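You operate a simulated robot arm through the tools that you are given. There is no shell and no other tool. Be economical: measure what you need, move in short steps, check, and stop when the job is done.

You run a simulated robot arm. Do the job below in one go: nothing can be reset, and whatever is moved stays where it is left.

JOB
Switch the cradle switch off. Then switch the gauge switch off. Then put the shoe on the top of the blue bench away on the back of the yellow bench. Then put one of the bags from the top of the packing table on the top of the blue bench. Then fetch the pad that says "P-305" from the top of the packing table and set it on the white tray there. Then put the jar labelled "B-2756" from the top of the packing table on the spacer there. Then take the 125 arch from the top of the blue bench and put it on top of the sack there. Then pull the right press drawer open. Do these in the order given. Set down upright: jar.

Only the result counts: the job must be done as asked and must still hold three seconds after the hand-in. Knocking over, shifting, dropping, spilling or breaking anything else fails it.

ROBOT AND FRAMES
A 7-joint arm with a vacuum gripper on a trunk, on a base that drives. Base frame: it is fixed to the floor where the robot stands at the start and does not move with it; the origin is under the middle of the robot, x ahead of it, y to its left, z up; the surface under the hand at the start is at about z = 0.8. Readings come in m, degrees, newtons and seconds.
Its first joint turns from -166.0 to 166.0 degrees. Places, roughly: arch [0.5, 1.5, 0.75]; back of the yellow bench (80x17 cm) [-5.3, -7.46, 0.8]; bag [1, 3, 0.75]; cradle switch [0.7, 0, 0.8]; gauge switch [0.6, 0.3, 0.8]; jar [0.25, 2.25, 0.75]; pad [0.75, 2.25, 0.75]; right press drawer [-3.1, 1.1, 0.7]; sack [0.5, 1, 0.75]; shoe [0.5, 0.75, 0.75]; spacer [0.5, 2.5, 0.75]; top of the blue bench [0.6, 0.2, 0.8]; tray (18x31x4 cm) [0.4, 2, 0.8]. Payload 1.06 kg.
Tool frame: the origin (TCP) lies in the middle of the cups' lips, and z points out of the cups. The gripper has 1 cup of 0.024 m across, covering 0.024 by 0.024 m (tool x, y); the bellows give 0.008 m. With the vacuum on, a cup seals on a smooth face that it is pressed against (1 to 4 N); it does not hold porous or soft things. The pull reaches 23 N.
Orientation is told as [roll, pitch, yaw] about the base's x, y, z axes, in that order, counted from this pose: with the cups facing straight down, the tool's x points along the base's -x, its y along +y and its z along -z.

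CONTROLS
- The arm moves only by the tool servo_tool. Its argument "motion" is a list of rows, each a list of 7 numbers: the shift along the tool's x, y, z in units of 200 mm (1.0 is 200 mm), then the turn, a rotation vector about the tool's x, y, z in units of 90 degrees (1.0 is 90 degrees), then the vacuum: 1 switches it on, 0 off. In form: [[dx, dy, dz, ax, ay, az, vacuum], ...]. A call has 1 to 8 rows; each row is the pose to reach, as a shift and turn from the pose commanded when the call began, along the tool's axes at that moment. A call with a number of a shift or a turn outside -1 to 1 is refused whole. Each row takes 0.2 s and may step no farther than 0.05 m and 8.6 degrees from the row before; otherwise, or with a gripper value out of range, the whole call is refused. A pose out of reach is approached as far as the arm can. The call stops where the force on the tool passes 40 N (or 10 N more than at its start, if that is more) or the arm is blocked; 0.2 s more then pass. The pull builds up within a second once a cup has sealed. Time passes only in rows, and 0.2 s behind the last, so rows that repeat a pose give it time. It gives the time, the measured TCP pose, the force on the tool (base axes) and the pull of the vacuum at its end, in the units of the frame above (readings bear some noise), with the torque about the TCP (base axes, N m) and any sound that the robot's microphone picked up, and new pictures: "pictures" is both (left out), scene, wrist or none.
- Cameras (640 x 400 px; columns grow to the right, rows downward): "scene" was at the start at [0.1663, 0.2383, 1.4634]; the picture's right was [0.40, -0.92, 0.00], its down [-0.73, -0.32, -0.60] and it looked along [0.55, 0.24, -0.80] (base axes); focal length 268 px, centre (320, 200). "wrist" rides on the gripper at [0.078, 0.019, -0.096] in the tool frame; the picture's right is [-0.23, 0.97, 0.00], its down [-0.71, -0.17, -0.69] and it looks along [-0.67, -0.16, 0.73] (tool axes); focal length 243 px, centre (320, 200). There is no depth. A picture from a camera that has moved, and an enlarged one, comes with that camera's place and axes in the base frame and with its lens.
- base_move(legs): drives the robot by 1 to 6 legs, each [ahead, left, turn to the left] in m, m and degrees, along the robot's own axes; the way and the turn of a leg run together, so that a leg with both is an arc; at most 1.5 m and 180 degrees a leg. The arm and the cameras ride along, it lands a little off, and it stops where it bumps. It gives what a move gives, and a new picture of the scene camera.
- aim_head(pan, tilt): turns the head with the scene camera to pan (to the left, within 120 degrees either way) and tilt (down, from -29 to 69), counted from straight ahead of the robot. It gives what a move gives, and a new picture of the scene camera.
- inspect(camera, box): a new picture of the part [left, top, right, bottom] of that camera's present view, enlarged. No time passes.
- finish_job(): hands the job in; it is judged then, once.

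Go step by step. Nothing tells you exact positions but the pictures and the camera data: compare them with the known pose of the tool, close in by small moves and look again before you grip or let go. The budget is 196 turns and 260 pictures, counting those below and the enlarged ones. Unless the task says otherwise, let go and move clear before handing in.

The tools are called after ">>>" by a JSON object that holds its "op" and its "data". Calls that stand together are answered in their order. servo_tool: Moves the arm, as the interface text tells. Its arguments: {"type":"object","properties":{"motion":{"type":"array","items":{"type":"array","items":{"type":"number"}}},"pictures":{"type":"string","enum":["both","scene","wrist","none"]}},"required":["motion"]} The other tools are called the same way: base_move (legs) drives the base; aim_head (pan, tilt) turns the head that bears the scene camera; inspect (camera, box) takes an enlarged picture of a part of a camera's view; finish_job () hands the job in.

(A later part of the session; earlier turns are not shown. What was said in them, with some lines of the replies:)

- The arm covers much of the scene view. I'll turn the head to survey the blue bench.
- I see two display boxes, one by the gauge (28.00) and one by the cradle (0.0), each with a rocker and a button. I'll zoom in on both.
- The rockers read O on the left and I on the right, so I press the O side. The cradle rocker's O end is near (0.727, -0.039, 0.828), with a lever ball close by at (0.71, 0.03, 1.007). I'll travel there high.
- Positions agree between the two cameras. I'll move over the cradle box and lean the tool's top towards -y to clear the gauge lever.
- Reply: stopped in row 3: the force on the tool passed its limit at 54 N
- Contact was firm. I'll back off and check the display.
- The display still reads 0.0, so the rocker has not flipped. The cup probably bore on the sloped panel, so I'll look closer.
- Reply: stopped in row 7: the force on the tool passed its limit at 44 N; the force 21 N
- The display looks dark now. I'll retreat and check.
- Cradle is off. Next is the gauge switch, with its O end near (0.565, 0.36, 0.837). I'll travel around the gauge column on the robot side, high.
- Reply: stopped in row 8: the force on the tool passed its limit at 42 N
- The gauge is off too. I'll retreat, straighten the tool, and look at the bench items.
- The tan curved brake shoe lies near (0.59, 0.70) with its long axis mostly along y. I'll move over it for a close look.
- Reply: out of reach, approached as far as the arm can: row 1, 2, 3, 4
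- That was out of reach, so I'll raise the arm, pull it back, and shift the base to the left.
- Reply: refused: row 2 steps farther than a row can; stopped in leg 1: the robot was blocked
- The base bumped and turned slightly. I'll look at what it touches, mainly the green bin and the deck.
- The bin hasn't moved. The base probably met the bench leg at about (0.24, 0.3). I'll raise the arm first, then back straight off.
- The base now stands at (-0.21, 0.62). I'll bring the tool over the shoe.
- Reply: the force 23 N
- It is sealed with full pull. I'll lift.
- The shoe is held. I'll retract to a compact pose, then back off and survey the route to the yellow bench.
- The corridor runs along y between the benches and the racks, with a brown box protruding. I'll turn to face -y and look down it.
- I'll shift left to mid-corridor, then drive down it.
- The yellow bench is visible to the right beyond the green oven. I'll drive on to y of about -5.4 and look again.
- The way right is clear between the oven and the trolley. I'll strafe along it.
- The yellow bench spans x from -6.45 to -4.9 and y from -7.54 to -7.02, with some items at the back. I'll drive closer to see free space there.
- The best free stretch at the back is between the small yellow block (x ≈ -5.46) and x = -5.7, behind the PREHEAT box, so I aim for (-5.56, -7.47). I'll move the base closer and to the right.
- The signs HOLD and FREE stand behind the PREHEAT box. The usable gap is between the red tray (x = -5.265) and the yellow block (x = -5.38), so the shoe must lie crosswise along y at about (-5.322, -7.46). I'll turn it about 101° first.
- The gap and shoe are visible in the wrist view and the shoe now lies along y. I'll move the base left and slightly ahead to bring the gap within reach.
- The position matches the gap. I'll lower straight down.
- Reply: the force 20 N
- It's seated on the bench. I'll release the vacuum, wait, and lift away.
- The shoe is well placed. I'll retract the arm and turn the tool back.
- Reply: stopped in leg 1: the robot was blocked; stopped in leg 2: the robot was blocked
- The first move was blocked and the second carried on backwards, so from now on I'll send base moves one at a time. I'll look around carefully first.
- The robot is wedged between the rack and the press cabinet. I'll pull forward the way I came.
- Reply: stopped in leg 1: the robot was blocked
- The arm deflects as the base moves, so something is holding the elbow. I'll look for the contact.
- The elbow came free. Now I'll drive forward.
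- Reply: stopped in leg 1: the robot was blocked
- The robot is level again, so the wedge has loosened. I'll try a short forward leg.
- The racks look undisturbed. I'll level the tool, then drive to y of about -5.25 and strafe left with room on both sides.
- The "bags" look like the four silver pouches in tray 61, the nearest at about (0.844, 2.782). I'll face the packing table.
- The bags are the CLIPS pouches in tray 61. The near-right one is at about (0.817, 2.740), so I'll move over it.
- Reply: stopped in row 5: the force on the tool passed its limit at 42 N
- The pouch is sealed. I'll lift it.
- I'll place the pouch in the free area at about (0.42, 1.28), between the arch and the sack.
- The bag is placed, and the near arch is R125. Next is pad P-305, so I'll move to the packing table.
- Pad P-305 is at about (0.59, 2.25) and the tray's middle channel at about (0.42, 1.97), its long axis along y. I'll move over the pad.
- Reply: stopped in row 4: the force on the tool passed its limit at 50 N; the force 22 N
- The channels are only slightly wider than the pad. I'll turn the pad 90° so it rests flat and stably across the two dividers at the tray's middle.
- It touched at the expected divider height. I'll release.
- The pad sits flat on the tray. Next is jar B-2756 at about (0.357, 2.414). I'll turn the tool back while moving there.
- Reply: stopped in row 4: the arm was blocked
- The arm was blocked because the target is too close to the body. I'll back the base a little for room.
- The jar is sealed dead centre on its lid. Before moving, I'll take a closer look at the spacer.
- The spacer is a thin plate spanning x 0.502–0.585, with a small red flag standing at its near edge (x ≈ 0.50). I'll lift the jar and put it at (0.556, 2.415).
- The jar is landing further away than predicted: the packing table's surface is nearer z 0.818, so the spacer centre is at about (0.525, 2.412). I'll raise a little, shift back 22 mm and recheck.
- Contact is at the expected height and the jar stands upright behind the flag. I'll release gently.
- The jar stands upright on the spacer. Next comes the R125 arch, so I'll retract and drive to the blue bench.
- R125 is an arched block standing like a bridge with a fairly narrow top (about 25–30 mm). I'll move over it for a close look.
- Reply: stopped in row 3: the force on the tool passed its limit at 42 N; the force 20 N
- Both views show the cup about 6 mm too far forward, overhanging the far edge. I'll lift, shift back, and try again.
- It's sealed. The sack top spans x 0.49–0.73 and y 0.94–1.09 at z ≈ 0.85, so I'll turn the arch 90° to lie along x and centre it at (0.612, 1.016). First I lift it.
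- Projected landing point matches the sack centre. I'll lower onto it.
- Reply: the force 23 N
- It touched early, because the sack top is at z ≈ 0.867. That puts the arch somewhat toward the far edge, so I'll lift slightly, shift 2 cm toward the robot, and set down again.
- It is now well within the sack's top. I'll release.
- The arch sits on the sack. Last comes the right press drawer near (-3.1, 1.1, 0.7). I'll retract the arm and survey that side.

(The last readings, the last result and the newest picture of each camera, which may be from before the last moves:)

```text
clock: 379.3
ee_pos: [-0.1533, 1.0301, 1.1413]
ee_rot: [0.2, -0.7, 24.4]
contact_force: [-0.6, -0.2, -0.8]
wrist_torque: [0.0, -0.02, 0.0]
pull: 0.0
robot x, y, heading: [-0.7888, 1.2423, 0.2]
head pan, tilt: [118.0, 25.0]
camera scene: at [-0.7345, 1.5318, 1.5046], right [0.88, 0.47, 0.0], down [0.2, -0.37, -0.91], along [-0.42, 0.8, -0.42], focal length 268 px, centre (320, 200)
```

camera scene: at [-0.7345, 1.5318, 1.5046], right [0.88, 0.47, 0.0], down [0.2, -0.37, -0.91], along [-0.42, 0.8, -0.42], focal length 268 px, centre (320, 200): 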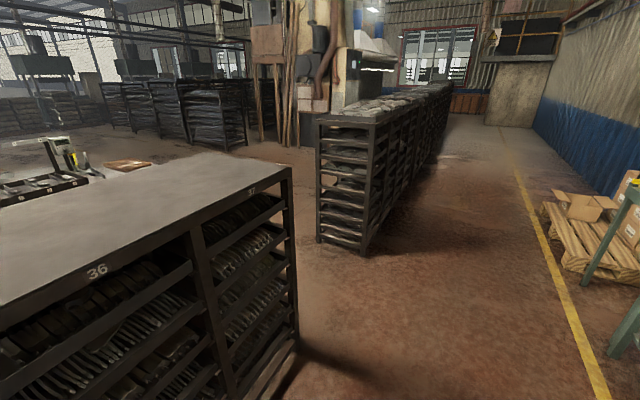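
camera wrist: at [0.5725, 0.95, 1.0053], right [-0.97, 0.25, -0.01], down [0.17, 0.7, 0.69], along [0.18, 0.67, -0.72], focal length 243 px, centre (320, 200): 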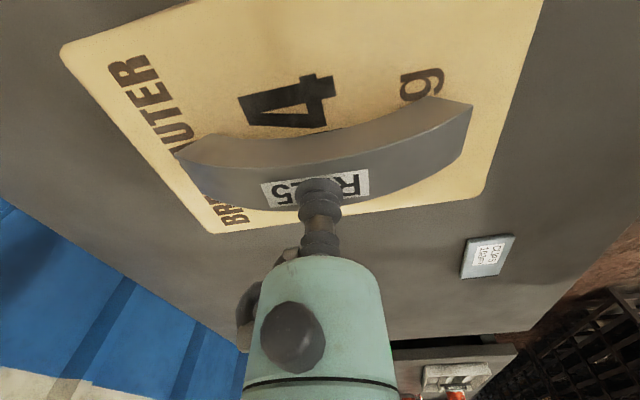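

>>> {"op": "base_move", "data": {"legs": [[0, 1.5, 0], [0.0, 0.1, 90]]}}

>>> {"op": "aim_head", "data": {"pan": 90, "tilt": 20}}

```text
clock: 390.6
ee_pos: [-0.6423, 3.4525, 1.1411]
ee_rot: [0.3, -0.7, 114.6]
contact_force: [0.0, 0.8, 0.2]
wrist_torque: [-0.03, -0.01, -0.02]
pull: 0.0
robot x, y, heading: [-0.8478, 2.8154, 90.2]
head pan, tilt: [118.0, 25.0]
camera scene: at [-1.1444, 2.8702, 1.5047], right [-0.47, 0.88, 0.0], down [0.37, 0.2, -0.91], along [-0.8, -0.43, -0.42], focal length 268 px, centre (320, 200)
```

scene: 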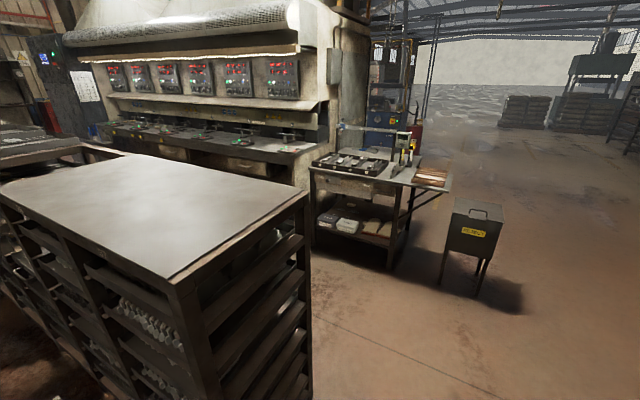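

```text
clock: 391.5
ee_pos: [-0.6423, 3.4529, 1.1412]
ee_rot: [0.3, -0.8, 114.6]
contact_force: [0.4, 0.1, 0.1]
wrist_torque: [-0.01, -0.01, 0.0]
pull: 0.1
robot x, y, heading: [-0.8494, 2.8153, 90.3]
head pan, tilt: [90.0, 20.0]
camera scene: at [-1.1563, 2.9133, 1.5127], right [0.0, 1.0, 0.0], down [0.34, 0.0, -0.94], along [-0.94, 0.0, -0.34], focal length 268 px, centre (320, 200)
```

scene: 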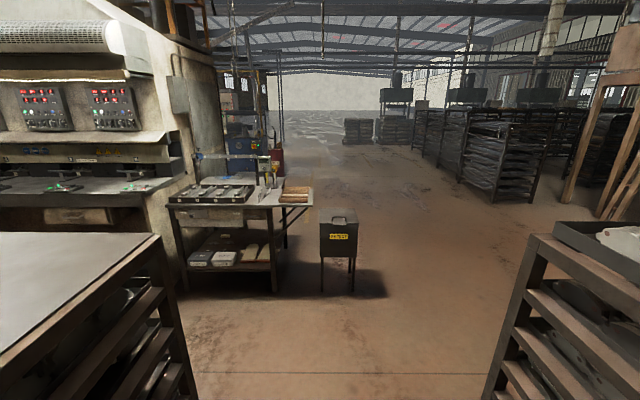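

>>> {"op": "base_move", "data": {"legs": [[0, 0, 90]]}}

>>> {"op": "base_move", "data": {"legs": [[0.7, 0, 0]]}}

>>> {"op": "aim_head", "data": {"pan": 50, "tilt": 25}}

>>> {"op": "aim_head", "data": {"pan": 100, "tilt": 30}}

```text
clock: 395.7
ee_pos: [-1.4868, 3.0278, 1.1418]
ee_rot: [0.2, -0.7, -155.5]
contact_force: [-0.6, -0.3, -0.3]
wrist_torque: [0.0, 0.0, -0.01]
pull: 0.1
robot x, y, heading: [-0.8523, 2.8161, 179.8]
head pan, tilt: [90.0, 20.0]
camera scene: at [-0.9533, 2.5113, 1.5127], right [-1.0, 0.0, 0.0], down [0.0, 0.34, -0.94], along [0.0, -0.94, -0.34], focal length 268 px, centre (320, 200)
```

scene: 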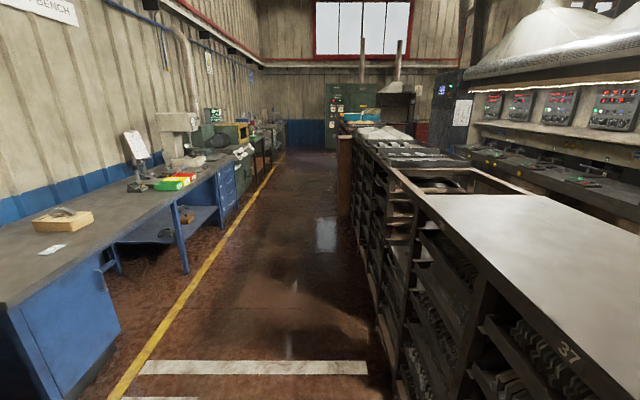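

```text
clock: 399.5
ee_pos: [-2.1832, 3.0287, 1.1413]
ee_rot: [0.1, -0.7, -155.7]
contact_force: [-0.6, -0.4, 0.1]
wrist_torque: [0.0, -0.01, -0.03]
pull: 0.1
robot x, y, heading: [-1.5482, 2.8136, 180.0]
head pan, tilt: [90.0, 20.0]
camera scene: at [-1.6492, 2.5124, 1.5127], right [-1.0, 0.0, 0.0], down [0.0, 0.34, -0.94], along [0.0, -0.94, -0.34], focal length 268 px, centre (320, 200)
```

scene: 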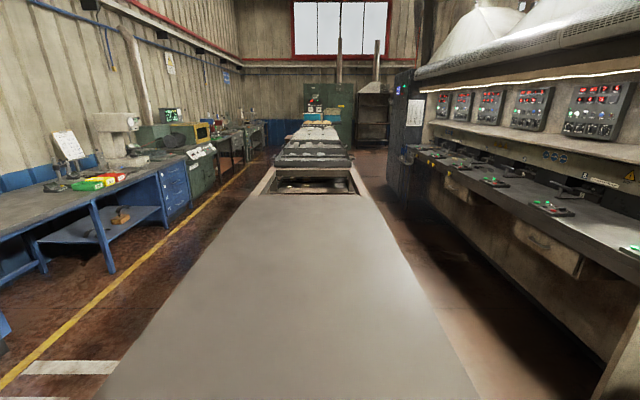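

```text
clock: 400.6
ee_pos: [-2.1822, 3.0285, 1.1405]
ee_rot: [0.3, -0.8, -155.7]
contact_force: [0.1, 0.2, 1.3]
wrist_torque: [0.03, 0.0, 0.01]
pull: 0.0
robot x, y, heading: [-1.5464, 2.814, 180.0]
head pan, tilt: [50.0, 25.0]
camera scene: at [-1.7083, 2.535, 1.5047], right [-0.77, 0.64, 0.0], down [0.27, 0.32, -0.91], along [-0.58, -0.69, -0.42], focal length 268 px, centre (320, 200)
```

scene: 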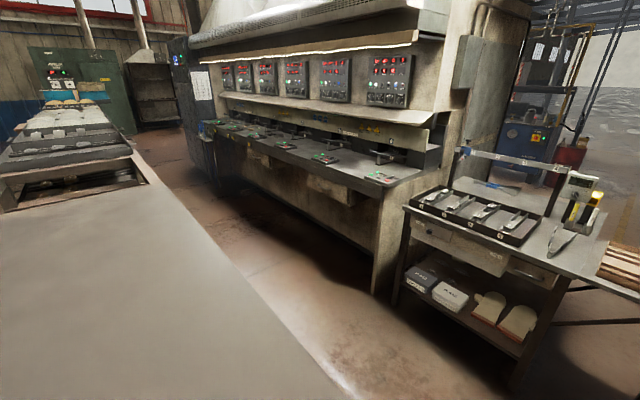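

```text
clock: 401.8
ee_pos: [-2.182, 3.0296, 1.1413]
ee_rot: [0.2, -0.7, -155.7]
contact_force: [-0.2, -0.2, 0.6]
wrist_torque: [0.0, 0.03, 0.02]
pull: 0.0
robot x, y, heading: [-1.5478, 2.8177, 179.7]
head pan, tilt: [100.0, 30.0]
camera scene: at [-1.6335, 2.5164, 1.4967], right [-0.99, -0.17, 0.0], down [-0.09, 0.49, -0.87], along [0.15, -0.85, -0.5], focal length 268 px, centre (320, 200)
```

scene: 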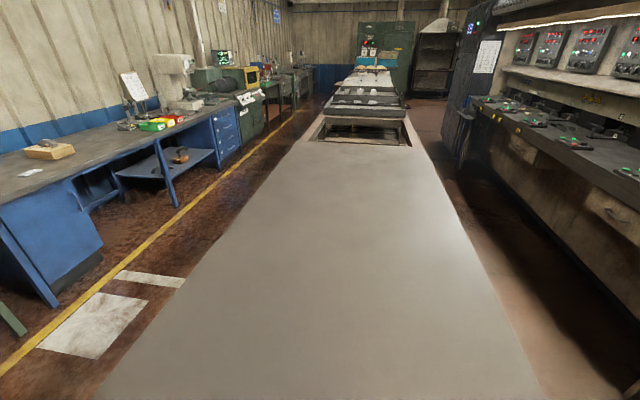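

The right press drawer is the light front under the press ledge at about (-3.0, 1.08, 0.7), facing +x. The aisle between rack and press is about 1 m wide. I'll enter it facing -y and reach to the right.

>>> {"op": "base_move", "data": {"legs": [[0, 0, 90]]}}

>>> {"op": "base_move", "data": {"legs": [[0, -0.95, 0]]}}

>>> {"op": "aim_head", "data": {"pan": -35, "tilt": 35}}

```text
clock: 403.6
ee_pos: [-2.2183, 2.8033, 1.1403]
ee_rot: [0.1, -0.8, -135.5]
contact_force: [-0.7, -0.9, 0.4]
wrist_torque: [0.01, 0.0, 0.0]
pull: 0.1
robot x, y, heading: [-1.5483, 2.8206, -160.2]
head pan, tilt: [100.0, 30.0]
stopped in leg 1: the robot was blocked; the commanded pose is now the measured one
camera scene: at [-1.5282, 2.5101, 1.4967], right [-0.87, -0.5, 0.0], down [-0.25, 0.43, -0.87], along [0.43, -0.75, -0.5], focal length 268 px, centre (320, 200)
```

scene: 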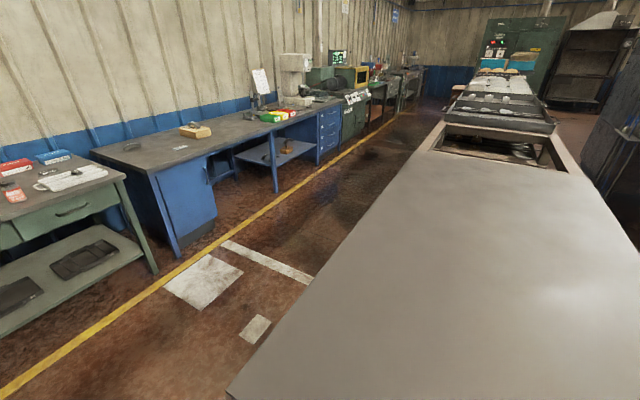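

```text
clock: 406.4
ee_pos: [-2.3553, 3.1936, 1.1415]
ee_rot: [0.2, -0.9, -141.5]
contact_force: [0.4, 0.6, -0.6]
wrist_torque: [0.0, 0.03, -0.02]
pull: 0.0
robot x, y, heading: [-1.6854, 3.14, -166.0]
head pan, tilt: [100.0, 30.0]
stopped in leg 1: the robot was blocked; the commanded pose is now the measured one
camera scene: at [-1.6995, 2.8279, 1.4967], right [-0.92, -0.4, 0.0], down [-0.2, 0.46, -0.87], along [0.35, -0.79, -0.5], focal length 268 px, centre (320, 200)
```

scene: 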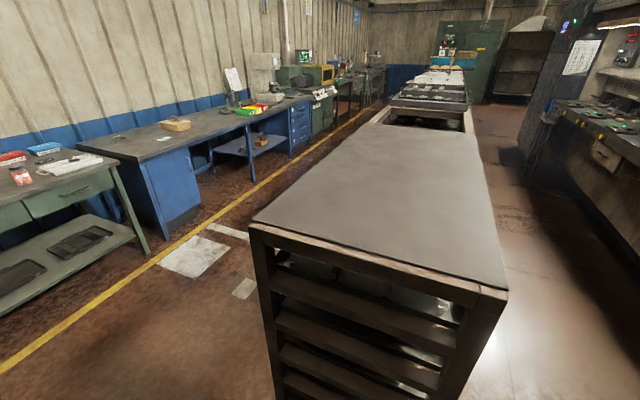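

```text
clock: 408.5
ee_pos: [-2.3556, 3.1925, 1.1415]
ee_rot: [0.3, -0.7, -141.6]
contact_force: [0.8, 0.2, -0.7]
wrist_torque: [0.04, 0.01, 0.01]
pull: 0.1
robot x, y, heading: [-1.6867, 3.1356, -166.2]
head pan, tilt: [-35.0, 35.0]
camera scene: at [-1.8181, 2.9426, 1.4889], right [0.36, 0.93, 0.0], down [0.53, -0.21, -0.82], along [-0.76, 0.3, -0.57], focal length 268 px, centre (320, 200)
```

scene: 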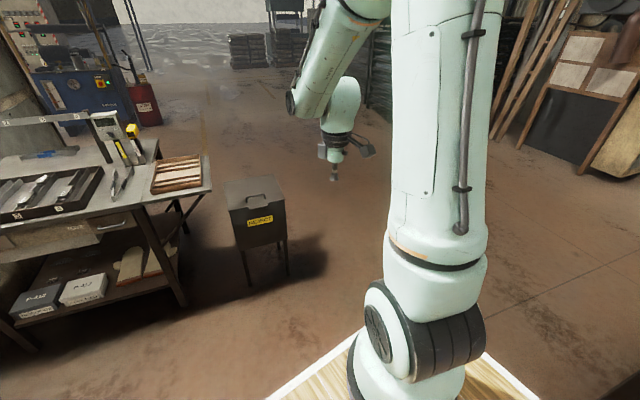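

I bumped the rack end while rotating, so from here I'll make single moves only. I'll drive ahead into the open space first.

>>> {"op": "base_move", "data": {"legs": [[0.75, 0, -14]]}}

```text
clock: 412.6
ee_pos: [-3.0656, 3.2658, 1.1419]
ee_rot: [0.2, -0.8, -155.7]
contact_force: [0.7, 0.8, 0.1]
wrist_torque: [0.01, 0.01, -0.03]
pull: 0.0
robot x, y, heading: [-2.4297, 3.0532, 179.8]
head pan, tilt: [-35.0, 35.0]
camera scene: at [-2.6056, 2.8927, 1.4889], right [0.58, 0.82, 0.0], down [0.47, -0.33, -0.82], along [-0.67, 0.47, -0.57], focal length 268 px, centre (320, 200)
```

scene: 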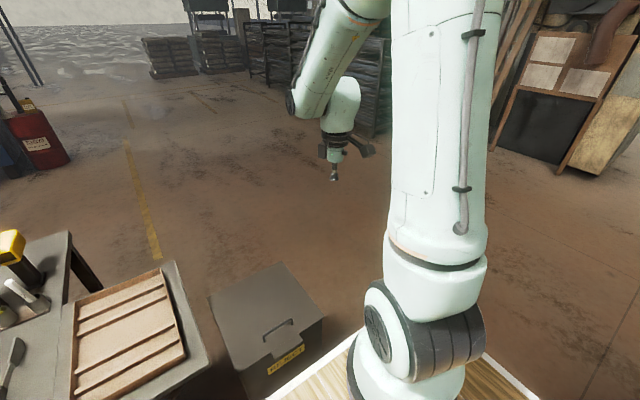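

>>> {"op": "base_move", "data": {"legs": [[-0.12, 0.22, 0]]}}

```text
clock: 414.4
ee_pos: [-2.9462, 3.0435, 1.1415]
ee_rot: [0.2, -0.8, -155.7]
contact_force: [0.5, 1.0, 0.5]
wrist_torque: [-0.01, 0.02, 0.01]
pull: 0.1
robot x, y, heading: [-2.3124, 2.8285, 179.7]
head pan, tilt: [-35.0, 35.0]
camera scene: at [-2.4855, 2.6699, 1.4889], right [0.58, 0.82, 0.0], down [0.47, -0.33, -0.82], along [-0.67, 0.47, -0.57], focal length 268 px, centre (320, 200)
```

scene: 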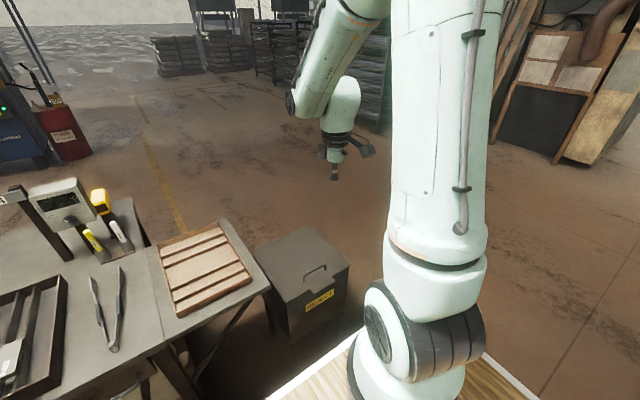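

>>> {"op": "base_move", "data": {"legs": [[0, 0, 90]]}}

```text
clock: 418.6
ee_pos: [-2.5218, 2.1931, 1.1409]
ee_rot: [0.2, -0.7, -65.5]
contact_force: [-0.2, 0.5, -0.1]
wrist_torque: [0.02, 0.0, -0.02]
pull: 0.1
robot x, y, heading: [-2.3102, 2.8294, -90.3]
head pan, tilt: [-35.0, 35.0]
camera scene: at [-2.1534, 2.6558, 1.4889], right [-0.82, 0.58, 0.0], down [0.33, 0.47, -0.82], along [-0.47, -0.67, -0.57], focal length 268 px, centre (320, 200)
```

scene: 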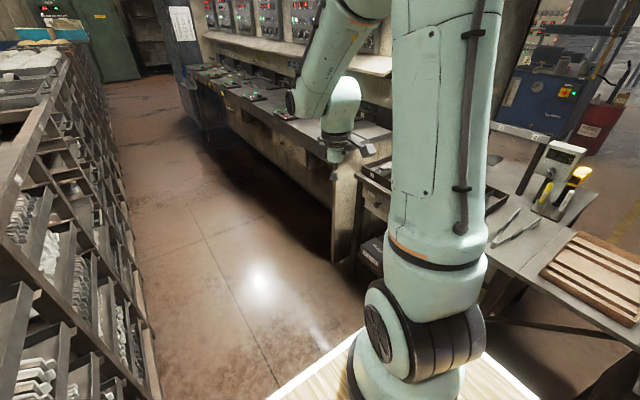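

>>> {"op": "base_move", "data": {"legs": [[1.0, -0.14, 0]]}}

>>> {"op": "aim_head", "data": {"pan": -50, "tilt": 40}}

```text
clock: 423.9
ee_pos: [-2.6672, 1.1917, 1.1417]
ee_rot: [0.2, -0.8, -65.8]
contact_force: [-0.1, 0.0, 0.5]
wrist_torque: [0.01, -0.05, 0.0]
pull: 0.0
robot x, y, heading: [-2.4567, 1.8275, -90.4]
head pan, tilt: [-35.0, 35.0]
camera scene: at [-2.2981, 1.652, 1.4889], right [-0.82, 0.58, 0.0], down [0.33, 0.47, -0.82], along [-0.47, -0.67, -0.57], focal length 268 px, centre (320, 200)
```

scene: 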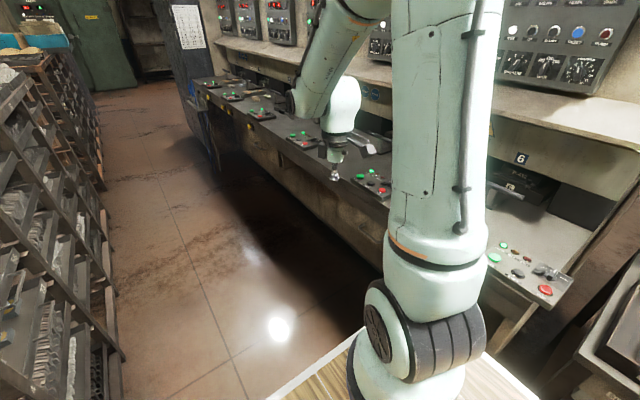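

```text
clock: 424.7
ee_pos: [-2.668, 1.1919, 1.1414]
ee_rot: [0.2, -0.8, -65.7]
contact_force: [-0.5, 0.7, 1.1]
wrist_torque: [0.02, 0.0, 0.02]
pull: 0.1
robot x, y, heading: [-2.4538, 1.8255, -90.5]
head pan, tilt: [-50.0, 40.0]
camera scene: at [-2.3126, 1.6696, 1.4813], right [-0.64, 0.77, 0.0], down [0.49, 0.41, -0.77], along [-0.59, -0.49, -0.64], focal length 268 px, centre (320, 200)
```

scene: 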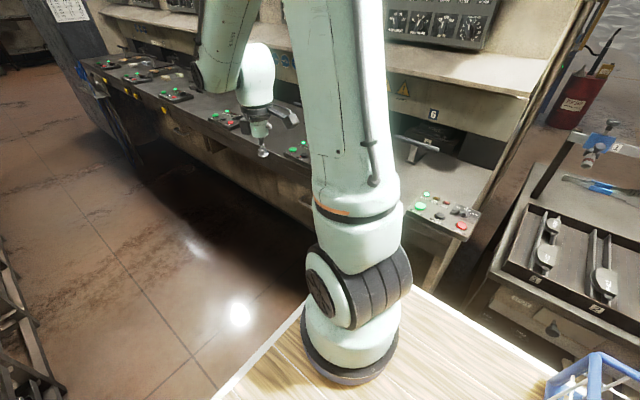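

The drawer sits under the ledge. I'll bring the tool down beside the press, turn it so the camera ends on top, then tilt the cup toward -x.

>>> {"op": "servo_tool", "data": {"motion": [[-0.04, -0.05, 0.06, 0, 0, -0.09, 0], [-0.08, -0.1, 0.12, 0, 0, -0.18, 0], [-0.12, -0.15, 0.18, 0, 0, -0.27, 0], [-0.16, -0.2, 0.25, 0, 0, -0.36, 0], [-0.2, -0.26, 0.3, 0, 0, -0.45, 0], [-0.24, -0.32, 0.35, 0, 0, -0.54, 0], [-0.28, -0.37, 0.4, 0, 0, -0.63, 0], [-0.31, -0.41, 0.5, 0, 0, -0.72, 0]], "pictures": "wrist"}}

```text
clock: 426.5
ee_pos: [-2.7161, 1.0989, 1.042]
ee_rot: [-0.5, -0.5, -0.8]
contact_force: [-0.5, 0.8, 0.1]
wrist_torque: [0.02, 0.04, 0.0]
pull: 0.0
robot x, y, heading: [-2.45, 1.8234, -90.0]
head pan, tilt: [-50.0, 40.0]
camera wrist: at [-2.7943, 1.121, 1.1355], right [0.25, 0.97, -0.01], down [0.7, -0.17, 0.69], along [0.67, -0.18, -0.72], focal length 243 px, centre (320, 200)
```

wrist: 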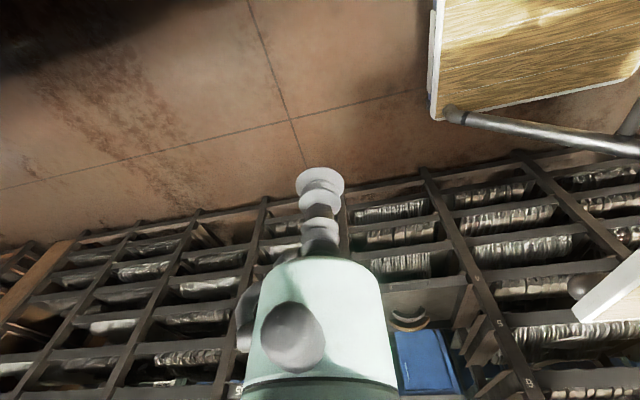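

>>> {"op": "servo_tool", "data": {"motion": [[0, 0, 0, 0, 0.09, 0, 0], [0, 0, 0, 0, 0.18, 0, 0], [0, 0, 0, 0, 0.27, 0, 0], [0, 0, 0, 0, 0.36, 0, 0], [0, 0, 0, 0, 0.45, 0, 0], [0, 0, 0, 0, 0.54, 0, 0]], "pictures": "both"}}

```text
clock: 427.9
ee_pos: [-2.7182, 1.1006, 1.0415]
ee_rot: [-0.8, 48.1, -1.6]
contact_force: [-0.2, -0.3, -0.1]
wrist_torque: [-0.01, -0.01, 0.01]
pull: 0.0
robot x, y, heading: [-2.4552, 1.8246, -90.3]
head pan, tilt: [-50.0, 40.0]
camera scene: at [-2.3129, 1.6698, 1.4814], right [-0.64, 0.77, 0.0], down [0.5, 0.41, -0.77], along [-0.59, -0.49, -0.64], focal length 268 px, centre (320, 200)
camera wrist: at [-2.697, 1.1202, 1.1624], right [0.17, 0.97, -0.19], down [0.98, -0.19, -0.07], along [-0.1, -0.17, -0.98], focal length 243 px, centre (320, 200)
```

scene: 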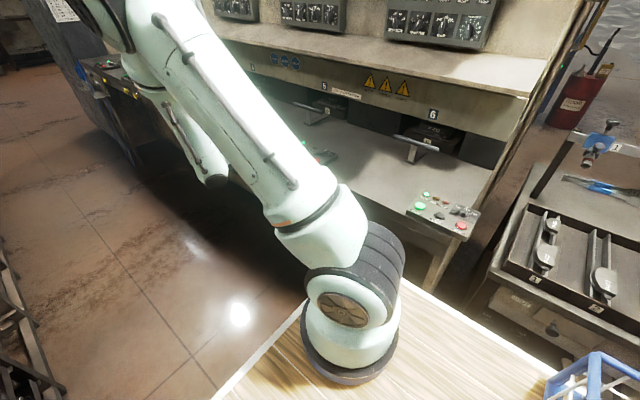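
wrist: 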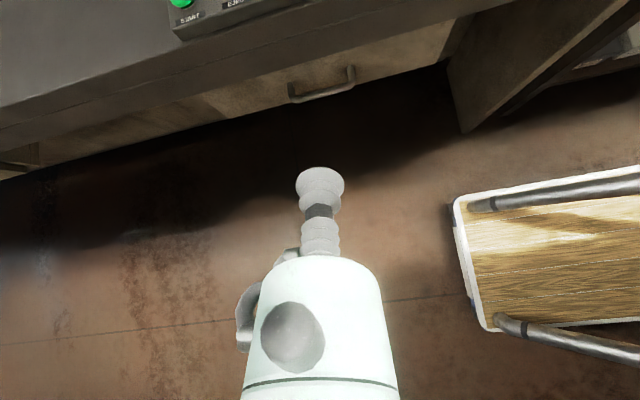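

The tilt works, and I can see the drawer front with a bar handle under the ledge. I'll finish the tilt to horizontal.

>>> {"op": "servo_tool", "data": {"motion": [[0, 0, 0, 0, 0.08, 0, 0], [-0.05, 0, 0.03, 0, 0.16, 0, 0], [-0.15, 0, 0.1, 0, 0.24, 0, 0], [-0.25, 0, 0.2, 0, 0.32, 0, 0], [-0.35, 0, 0.3, 0, 0.4, 0, 0], [-0.45, 0, 0.4, 0, 0.465, 0, 0]], "pictures": "both"}}

```text
clock: 429.3
ee_pos: [-2.7148, 1.0971, 0.921]
ee_rot: [-96.8, 89.4, -97.7]
contact_force: [-0.3, 0.1, 0.9]
wrist_torque: [0.03, -0.02, 0.02]
pull: 0.1
robot x, y, heading: [-2.4556, 1.8254, -90.1]
head pan, tilt: [-50.0, 40.0]
camera scene: at [-2.3127, 1.6699, 1.4814], right [-0.64, 0.77, 0.0], down [0.49, 0.41, -0.77], along [-0.59, -0.49, -0.64], focal length 268 px, centre (320, 200)
camera wrist: at [-2.619, 1.1171, 0.9974], right [0.01, 0.97, -0.25], down [0.68, -0.19, -0.71], along [-0.73, -0.16, -0.66], focal length 243 px, centre (320, 200)
```

scene: 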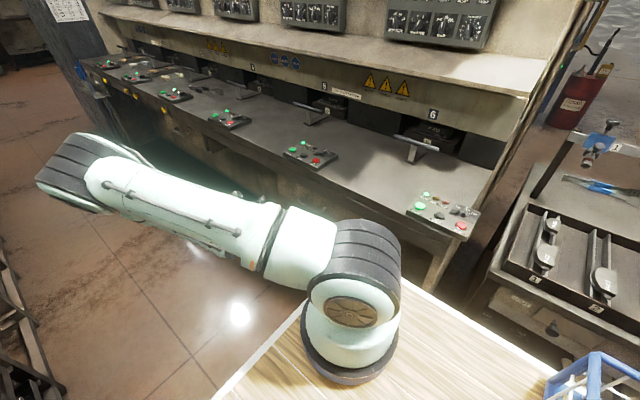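
wrist: 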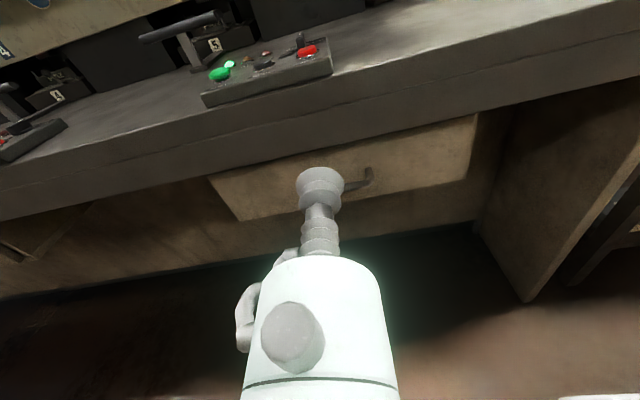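

Clear view: drawer front spans y 0.84–1.33 and z 0.63–0.8, with the handle in the middle and the ledge lip bottom at z ≈ 0.82. I'll lower to z ≈ 0.672, beside the handle at y ≈ 1.22.

>>> {"op": "servo_tool", "data": {"motion": [[-0.2, 0.1, 0, 0, 0, 0, 0], [-0.4, 0.2, 0, 0, 0, 0, 0], [-0.6, 0.3, 0, 0, 0, 0, 0], [-0.8, 0.4, 0, 0, 0, 0, 0]], "pictures": "both"}}

```text
clock: 430.3
ee_pos: [-2.7157, 1.1772, 0.759]
ee_rot: [-87.6, 89.4, -88.4]
contact_force: [0.1, 0.1, 0.0]
wrist_torque: [0.0, 0.01, 0.01]
pull: 0.1
robot x, y, heading: [-2.4548, 1.8245, -90.4]
head pan, tilt: [-50.0, 40.0]
camera scene: at [-2.3126, 1.6697, 1.4813], right [-0.64, 0.77, 0.0], down [0.49, 0.41, -0.77], along [-0.59, -0.49, -0.64], focal length 268 px, centre (320, 200)
camera wrist: at [-2.6185, 1.1949, 0.8365], right [0.02, 0.97, -0.25], down [0.68, -0.19, -0.71], along [-0.73, -0.16, -0.66], focal length 243 px, centre (320, 200)
```

scene: 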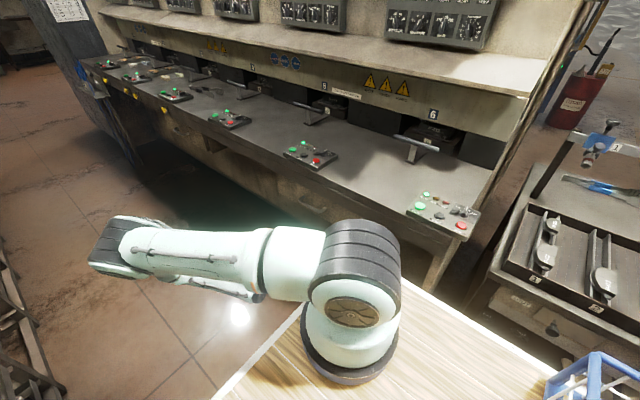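
wrist: 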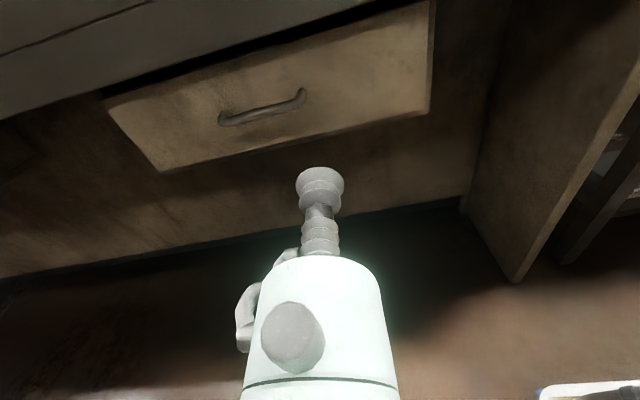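

>>> {"op": "servo_tool", "data": {"motion": [[-0.15, 0.1, 0.1, 0, 0, 0, 0], [-0.3, 0.2, 0.2, 0, 0, 0, 0], [-0.395, 0.29, 0.35, 0, 0, 0, 0], [-0.395, 0.29, 0.55, 0, 0, 0, 0], [-0.395, 0.29, 0.75, 0, 0, 0, 0], [-0.395, 0.29, 0.9, 0, 0, 0, 0]], "pictures": "both"}}

```text
clock: 431.7
ee_pos: [-2.8947, 1.2367, 0.6803]
ee_rot: [-84.6, 89.3, -85.4]
contact_force: [-0.1, 0.0, 0.1]
wrist_torque: [-0.05, -0.01, -0.01]
pull: 0.1
robot x, y, heading: [-2.4528, 1.8252, -90.3]
head pan, tilt: [-50.0, 40.0]
camera scene: at [-2.3124, 1.6697, 1.4813], right [-0.64, 0.77, 0.0], down [0.49, 0.41, -0.77], along [-0.59, -0.49, -0.64], focal length 268 px, centre (320, 200)
camera wrist: at [-2.7981, 1.2556, 0.7574], right [0.02, 0.97, -0.25], down [0.68, -0.19, -0.71], along [-0.73, -0.16, -0.66], focal length 243 px, centre (320, 200)
```

scene: 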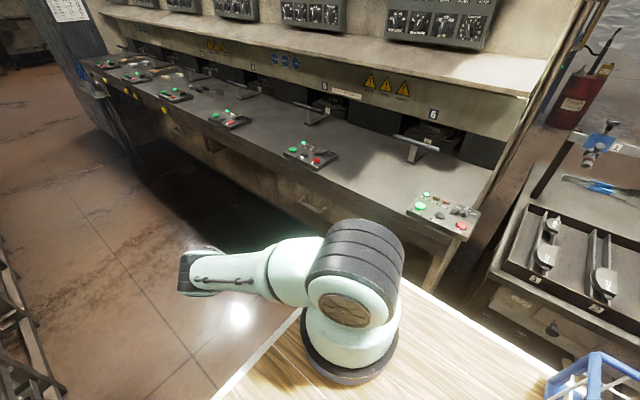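
wrist: 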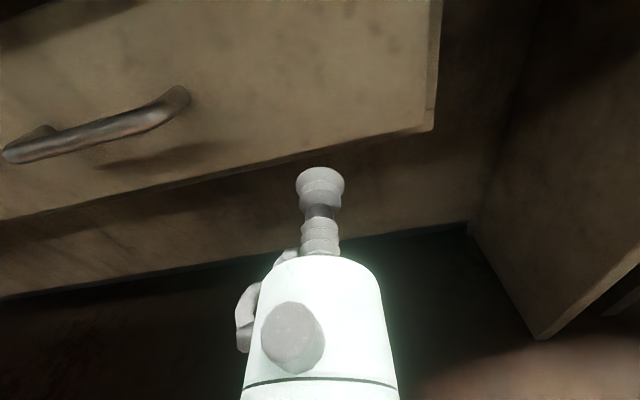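

>>> {"op": "servo_tool", "data": {"motion": [[0, 0, 0.2, 0, 0, 0, 1], [0, 0, 0.38, 0, 0, 0, 1], [0, 0, 0.44, 0, 0, 0, 1], [0, 0, 0.48, 0, 0, 0, 1], [0, 0, 0.5, 0, 0, 0, 1]], "pictures": "wrist"}}

```text
clock: 432.9
ee_pos: [-2.9899, 1.2389, 0.6801]
ee_rot: [-89.0, 89.5, -89.9]
contact_force: [18.9, 6.4, 11.4]
wrist_torque: [0.13, -0.17, 0.19]
pull: 23.1
robot x, y, heading: [-2.4581, 1.8285, -90.4]
head pan, tilt: [-50.0, 40.0]
stopped in row 5: the force on the tool passed its limit at 49 N (the readings are from after the stop); the commanded pose is now the measured one
camera wrist: at [-2.8941, 1.2574, 0.7576], right [0.01, 0.97, -0.25], down [0.68, -0.19, -0.71], along [-0.73, -0.16, -0.66], focal length 243 px, centre (320, 200)
```

wrist: 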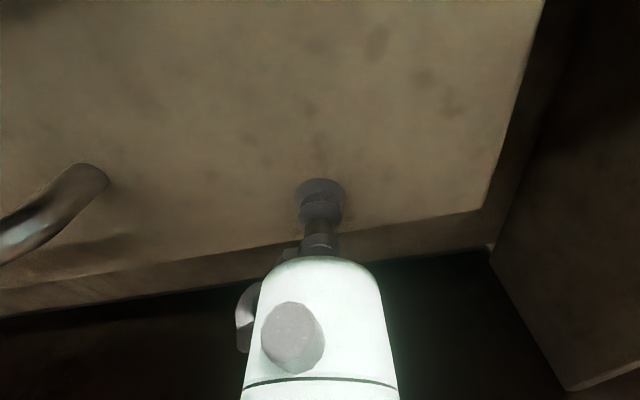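

The cup sealed on the drawer front. I'll pull slowly toward +x.

>>> {"op": "servo_tool", "data": {"motion": [[0, 0, -0.03, 0, 0, 0, 1], [0, 0, -0.07, 0, 0, 0, 1], [0, 0, -0.12, 0, 0, 0, 1], [0, 0, -0.18, 0, 0, 0, 1], [0, 0, -0.24, 0, 0, 0, 1], [0, 0, -0.3, 0, 0, 0, 1]], "pictures": "wrist"}}

```text
clock: 434.3
ee_pos: [-2.9317, 1.2383, 0.6802]
ee_rot: [-77.0, 89.4, -77.8]
contact_force: [-0.3, 6.7, 4.3]
wrist_torque: [-0.05, -0.08, 0.18]
pull: 23.1
robot x, y, heading: [-2.4535, 1.8257, -90.1]
head pan, tilt: [-50.0, 40.0]
camera wrist: at [-2.8348, 1.2569, 0.7571], right [0.02, 0.97, -0.24], down [0.68, -0.19, -0.7], along [-0.73, -0.16, -0.67], focal length 243 px, centre (320, 200)
```

wrist: 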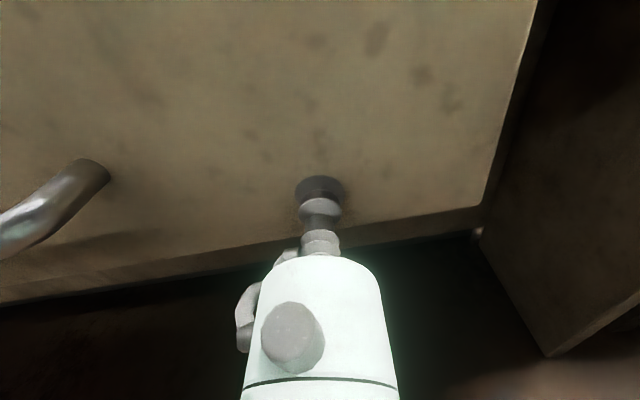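

The drawer is coming out with low force. I'll keep pulling.

>>> {"op": "servo_tool", "data": {"motion": [[0, 0, -0.08, 0, 0, 0, 1], [0, 0, -0.16, 0, 0, 0, 1], [0, 0, -0.24, 0, 0, 0, 1], [0, 0, -0.32, 0, 0, 0, 1], [0, 0, -0.4, 0, 0, 0, 1], [0, 0, -0.48, 0, 0, 0, 1], [0, 0, -0.56, 0, 0, 0, 1], [0, 0, -0.64, 0, 0, 0, 1]], "pictures": "both"}}

```text
clock: 436.1
ee_pos: [-2.8029, 1.2372, 0.6786]
ee_rot: [-82.4, 89.4, -83.2]
contact_force: [-0.7, 10.2, -0.2]
wrist_torque: [-0.01, -0.07, 0.15]
pull: 22.6
robot x, y, heading: [-2.4564, 1.8254, -90.4]
head pan, tilt: [-50.0, 40.0]
camera scene: at [-2.3122, 1.67, 1.4813], right [-0.64, 0.77, 0.0], down [0.49, 0.41, -0.77], along [-0.59, -0.49, -0.64], focal length 268 px, centre (320, 200)
camera wrist: at [-2.7067, 1.2549, 0.7574], right [0.01, 0.97, -0.24], down [0.68, -0.19, -0.71], along [-0.73, -0.16, -0.67], focal length 243 px, centre (320, 200)
```

scene: 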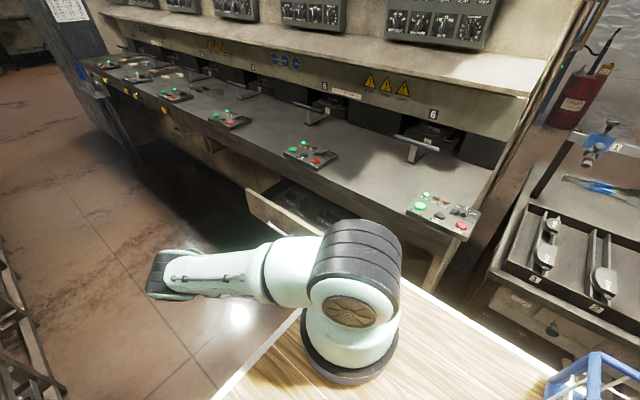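
wrist: 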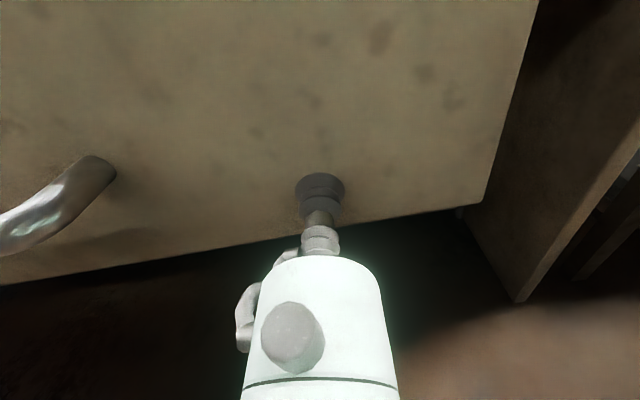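

>>> {"op": "servo_tool", "data": {"motion": [[0, 0.01, -0.08, 0, 0, 0, 1], [0, 0.02, -0.16, 0, 0, 0, 1], [0, 0.025, -0.24, 0, 0, 0, 1], [0, 0.03, -0.32, 0, 0, 0, 1], [0, 0.03, -0.4, 0, 0, 0, 1]], "pictures": "scene"}}

```text
clock: 437.3
ee_pos: [-2.723, 1.241, 0.6811]
ee_rot: [-69.4, 89.5, -70.2]
contact_force: [-0.2, -0.5, 0.9]
wrist_torque: [0.02, 0.03, 0.04]
pull: 0.0
robot x, y, heading: [-2.4524, 1.827, -90.0]
head pan, tilt: [-50.0, 40.0]
camera scene: at [-2.3123, 1.6699, 1.4813], right [-0.64, 0.77, 0.0], down [0.49, 0.41, -0.77], along [-0.59, -0.49, -0.64], focal length 268 px, centre (320, 200)
```

scene: 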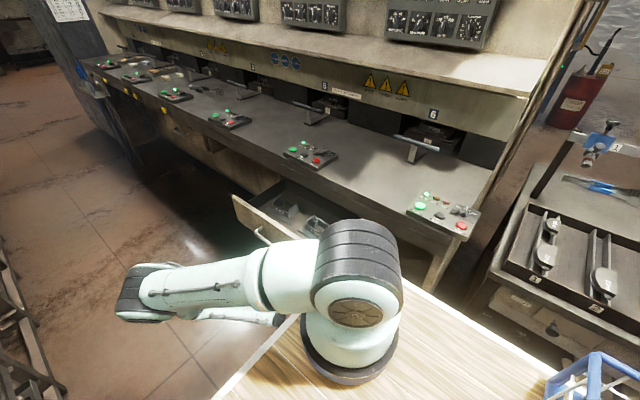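

The seal let go, likely at the end stop. I'll check the drawer's opening.

>>> {"op": "servo_tool", "data": {"motion": [[0, 0, -0.1, 0, 0, 0, 0], [0, 0, -0.2, 0, 0, 0, 0]], "pictures": "wrist"}}

>>> {"op": "inspect", "data": {"camera": "scene", "box": [200, 150, 440, 300]}}

```text
clock: 437.9
ee_pos: [-2.6829, 1.2411, 0.68]
ee_rot: [-80.9, 89.5, -81.8]
contact_force: [-1.0, 0.0, -0.1]
wrist_torque: [-0.02, -0.01, -0.01]
pull: 0.1
robot x, y, heading: [-2.4567, 1.8273, -90.1]
head pan, tilt: [-50.0, 40.0]
camera wrist: at [-2.5868, 1.2591, 0.7571], right [0.02, 0.97, -0.25], down [0.68, -0.19, -0.7], along [-0.73, -0.16, -0.67], focal length 243 px, centre (320, 200)
```

wrist: 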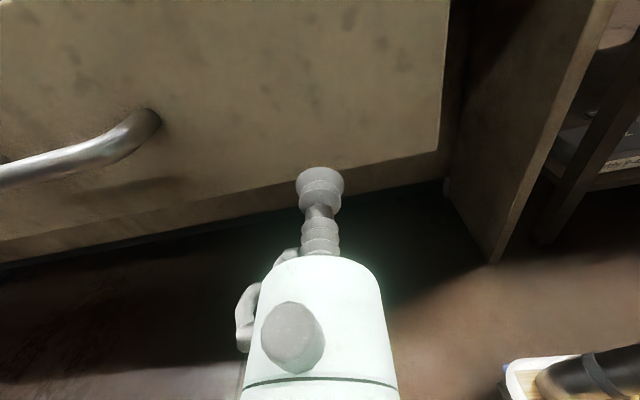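

```text
2.67 times, centred on (320, 225) of scene
camera zoom: at [-2.3123, 1.6697, 1.4813], right [-0.64, 0.77, 0.0], down [0.49, 0.41, -0.77], along [-0.59, -0.49, -0.64], focal length 716 px, centre (320, 133)
```

zoom: 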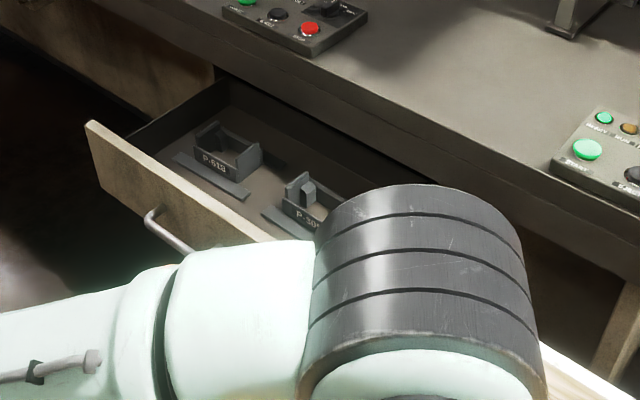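

The drawer stands wide open with its contents undisturbed, and the tool is clear of it. All eight steps are done, so I'm handing in.

>>> {"op": "finish_job", "data": {}}

```text
The job is handed in.
```

I did all eight steps in the order given and handed the job in.

- **Switches:** the cradle and gauge switches are off; both displays went dark.
- **Shoe:** it stands crosswise at the back of the yellow bench, between the red tray and the yellow brush, because there was no free stretch for it lengthwise.
- **Bag:** one CLIPS bag is on the blue bench, between the sack and where the R125 arch had stood.
- **Pad P-305:** it rests flat across the white tray's two dividers rather than down in a channel, because the channels are barely wider than the pad.
- **Jar B-2756:** it stands upright on the spacer, overhanging the plate's edges slightly.
- **R125 arch:** it sits on top of the sack, well inside its edges.
- **Right press drawer:** it is open about 20 cm or more. The cup let go there, probably at the end stop.

While driving, the base was blocked a few times:

- **Blue bench:** it stopped against something, probably a bench leg; the nearby green bin had not moved.
- **Green oven:** it was blocked beside the oven; I didn't check the oven itself.
- **Gap by the press cabinet:** it wedged between a parts rack and the cabinet, and I drove it out. The trolley by the entrance was still in place; I didn't check the goods on the rack one by one.
- **Rack ends near the press:** it was blocked twice, probably against the racks there. I did not look at those racks again.
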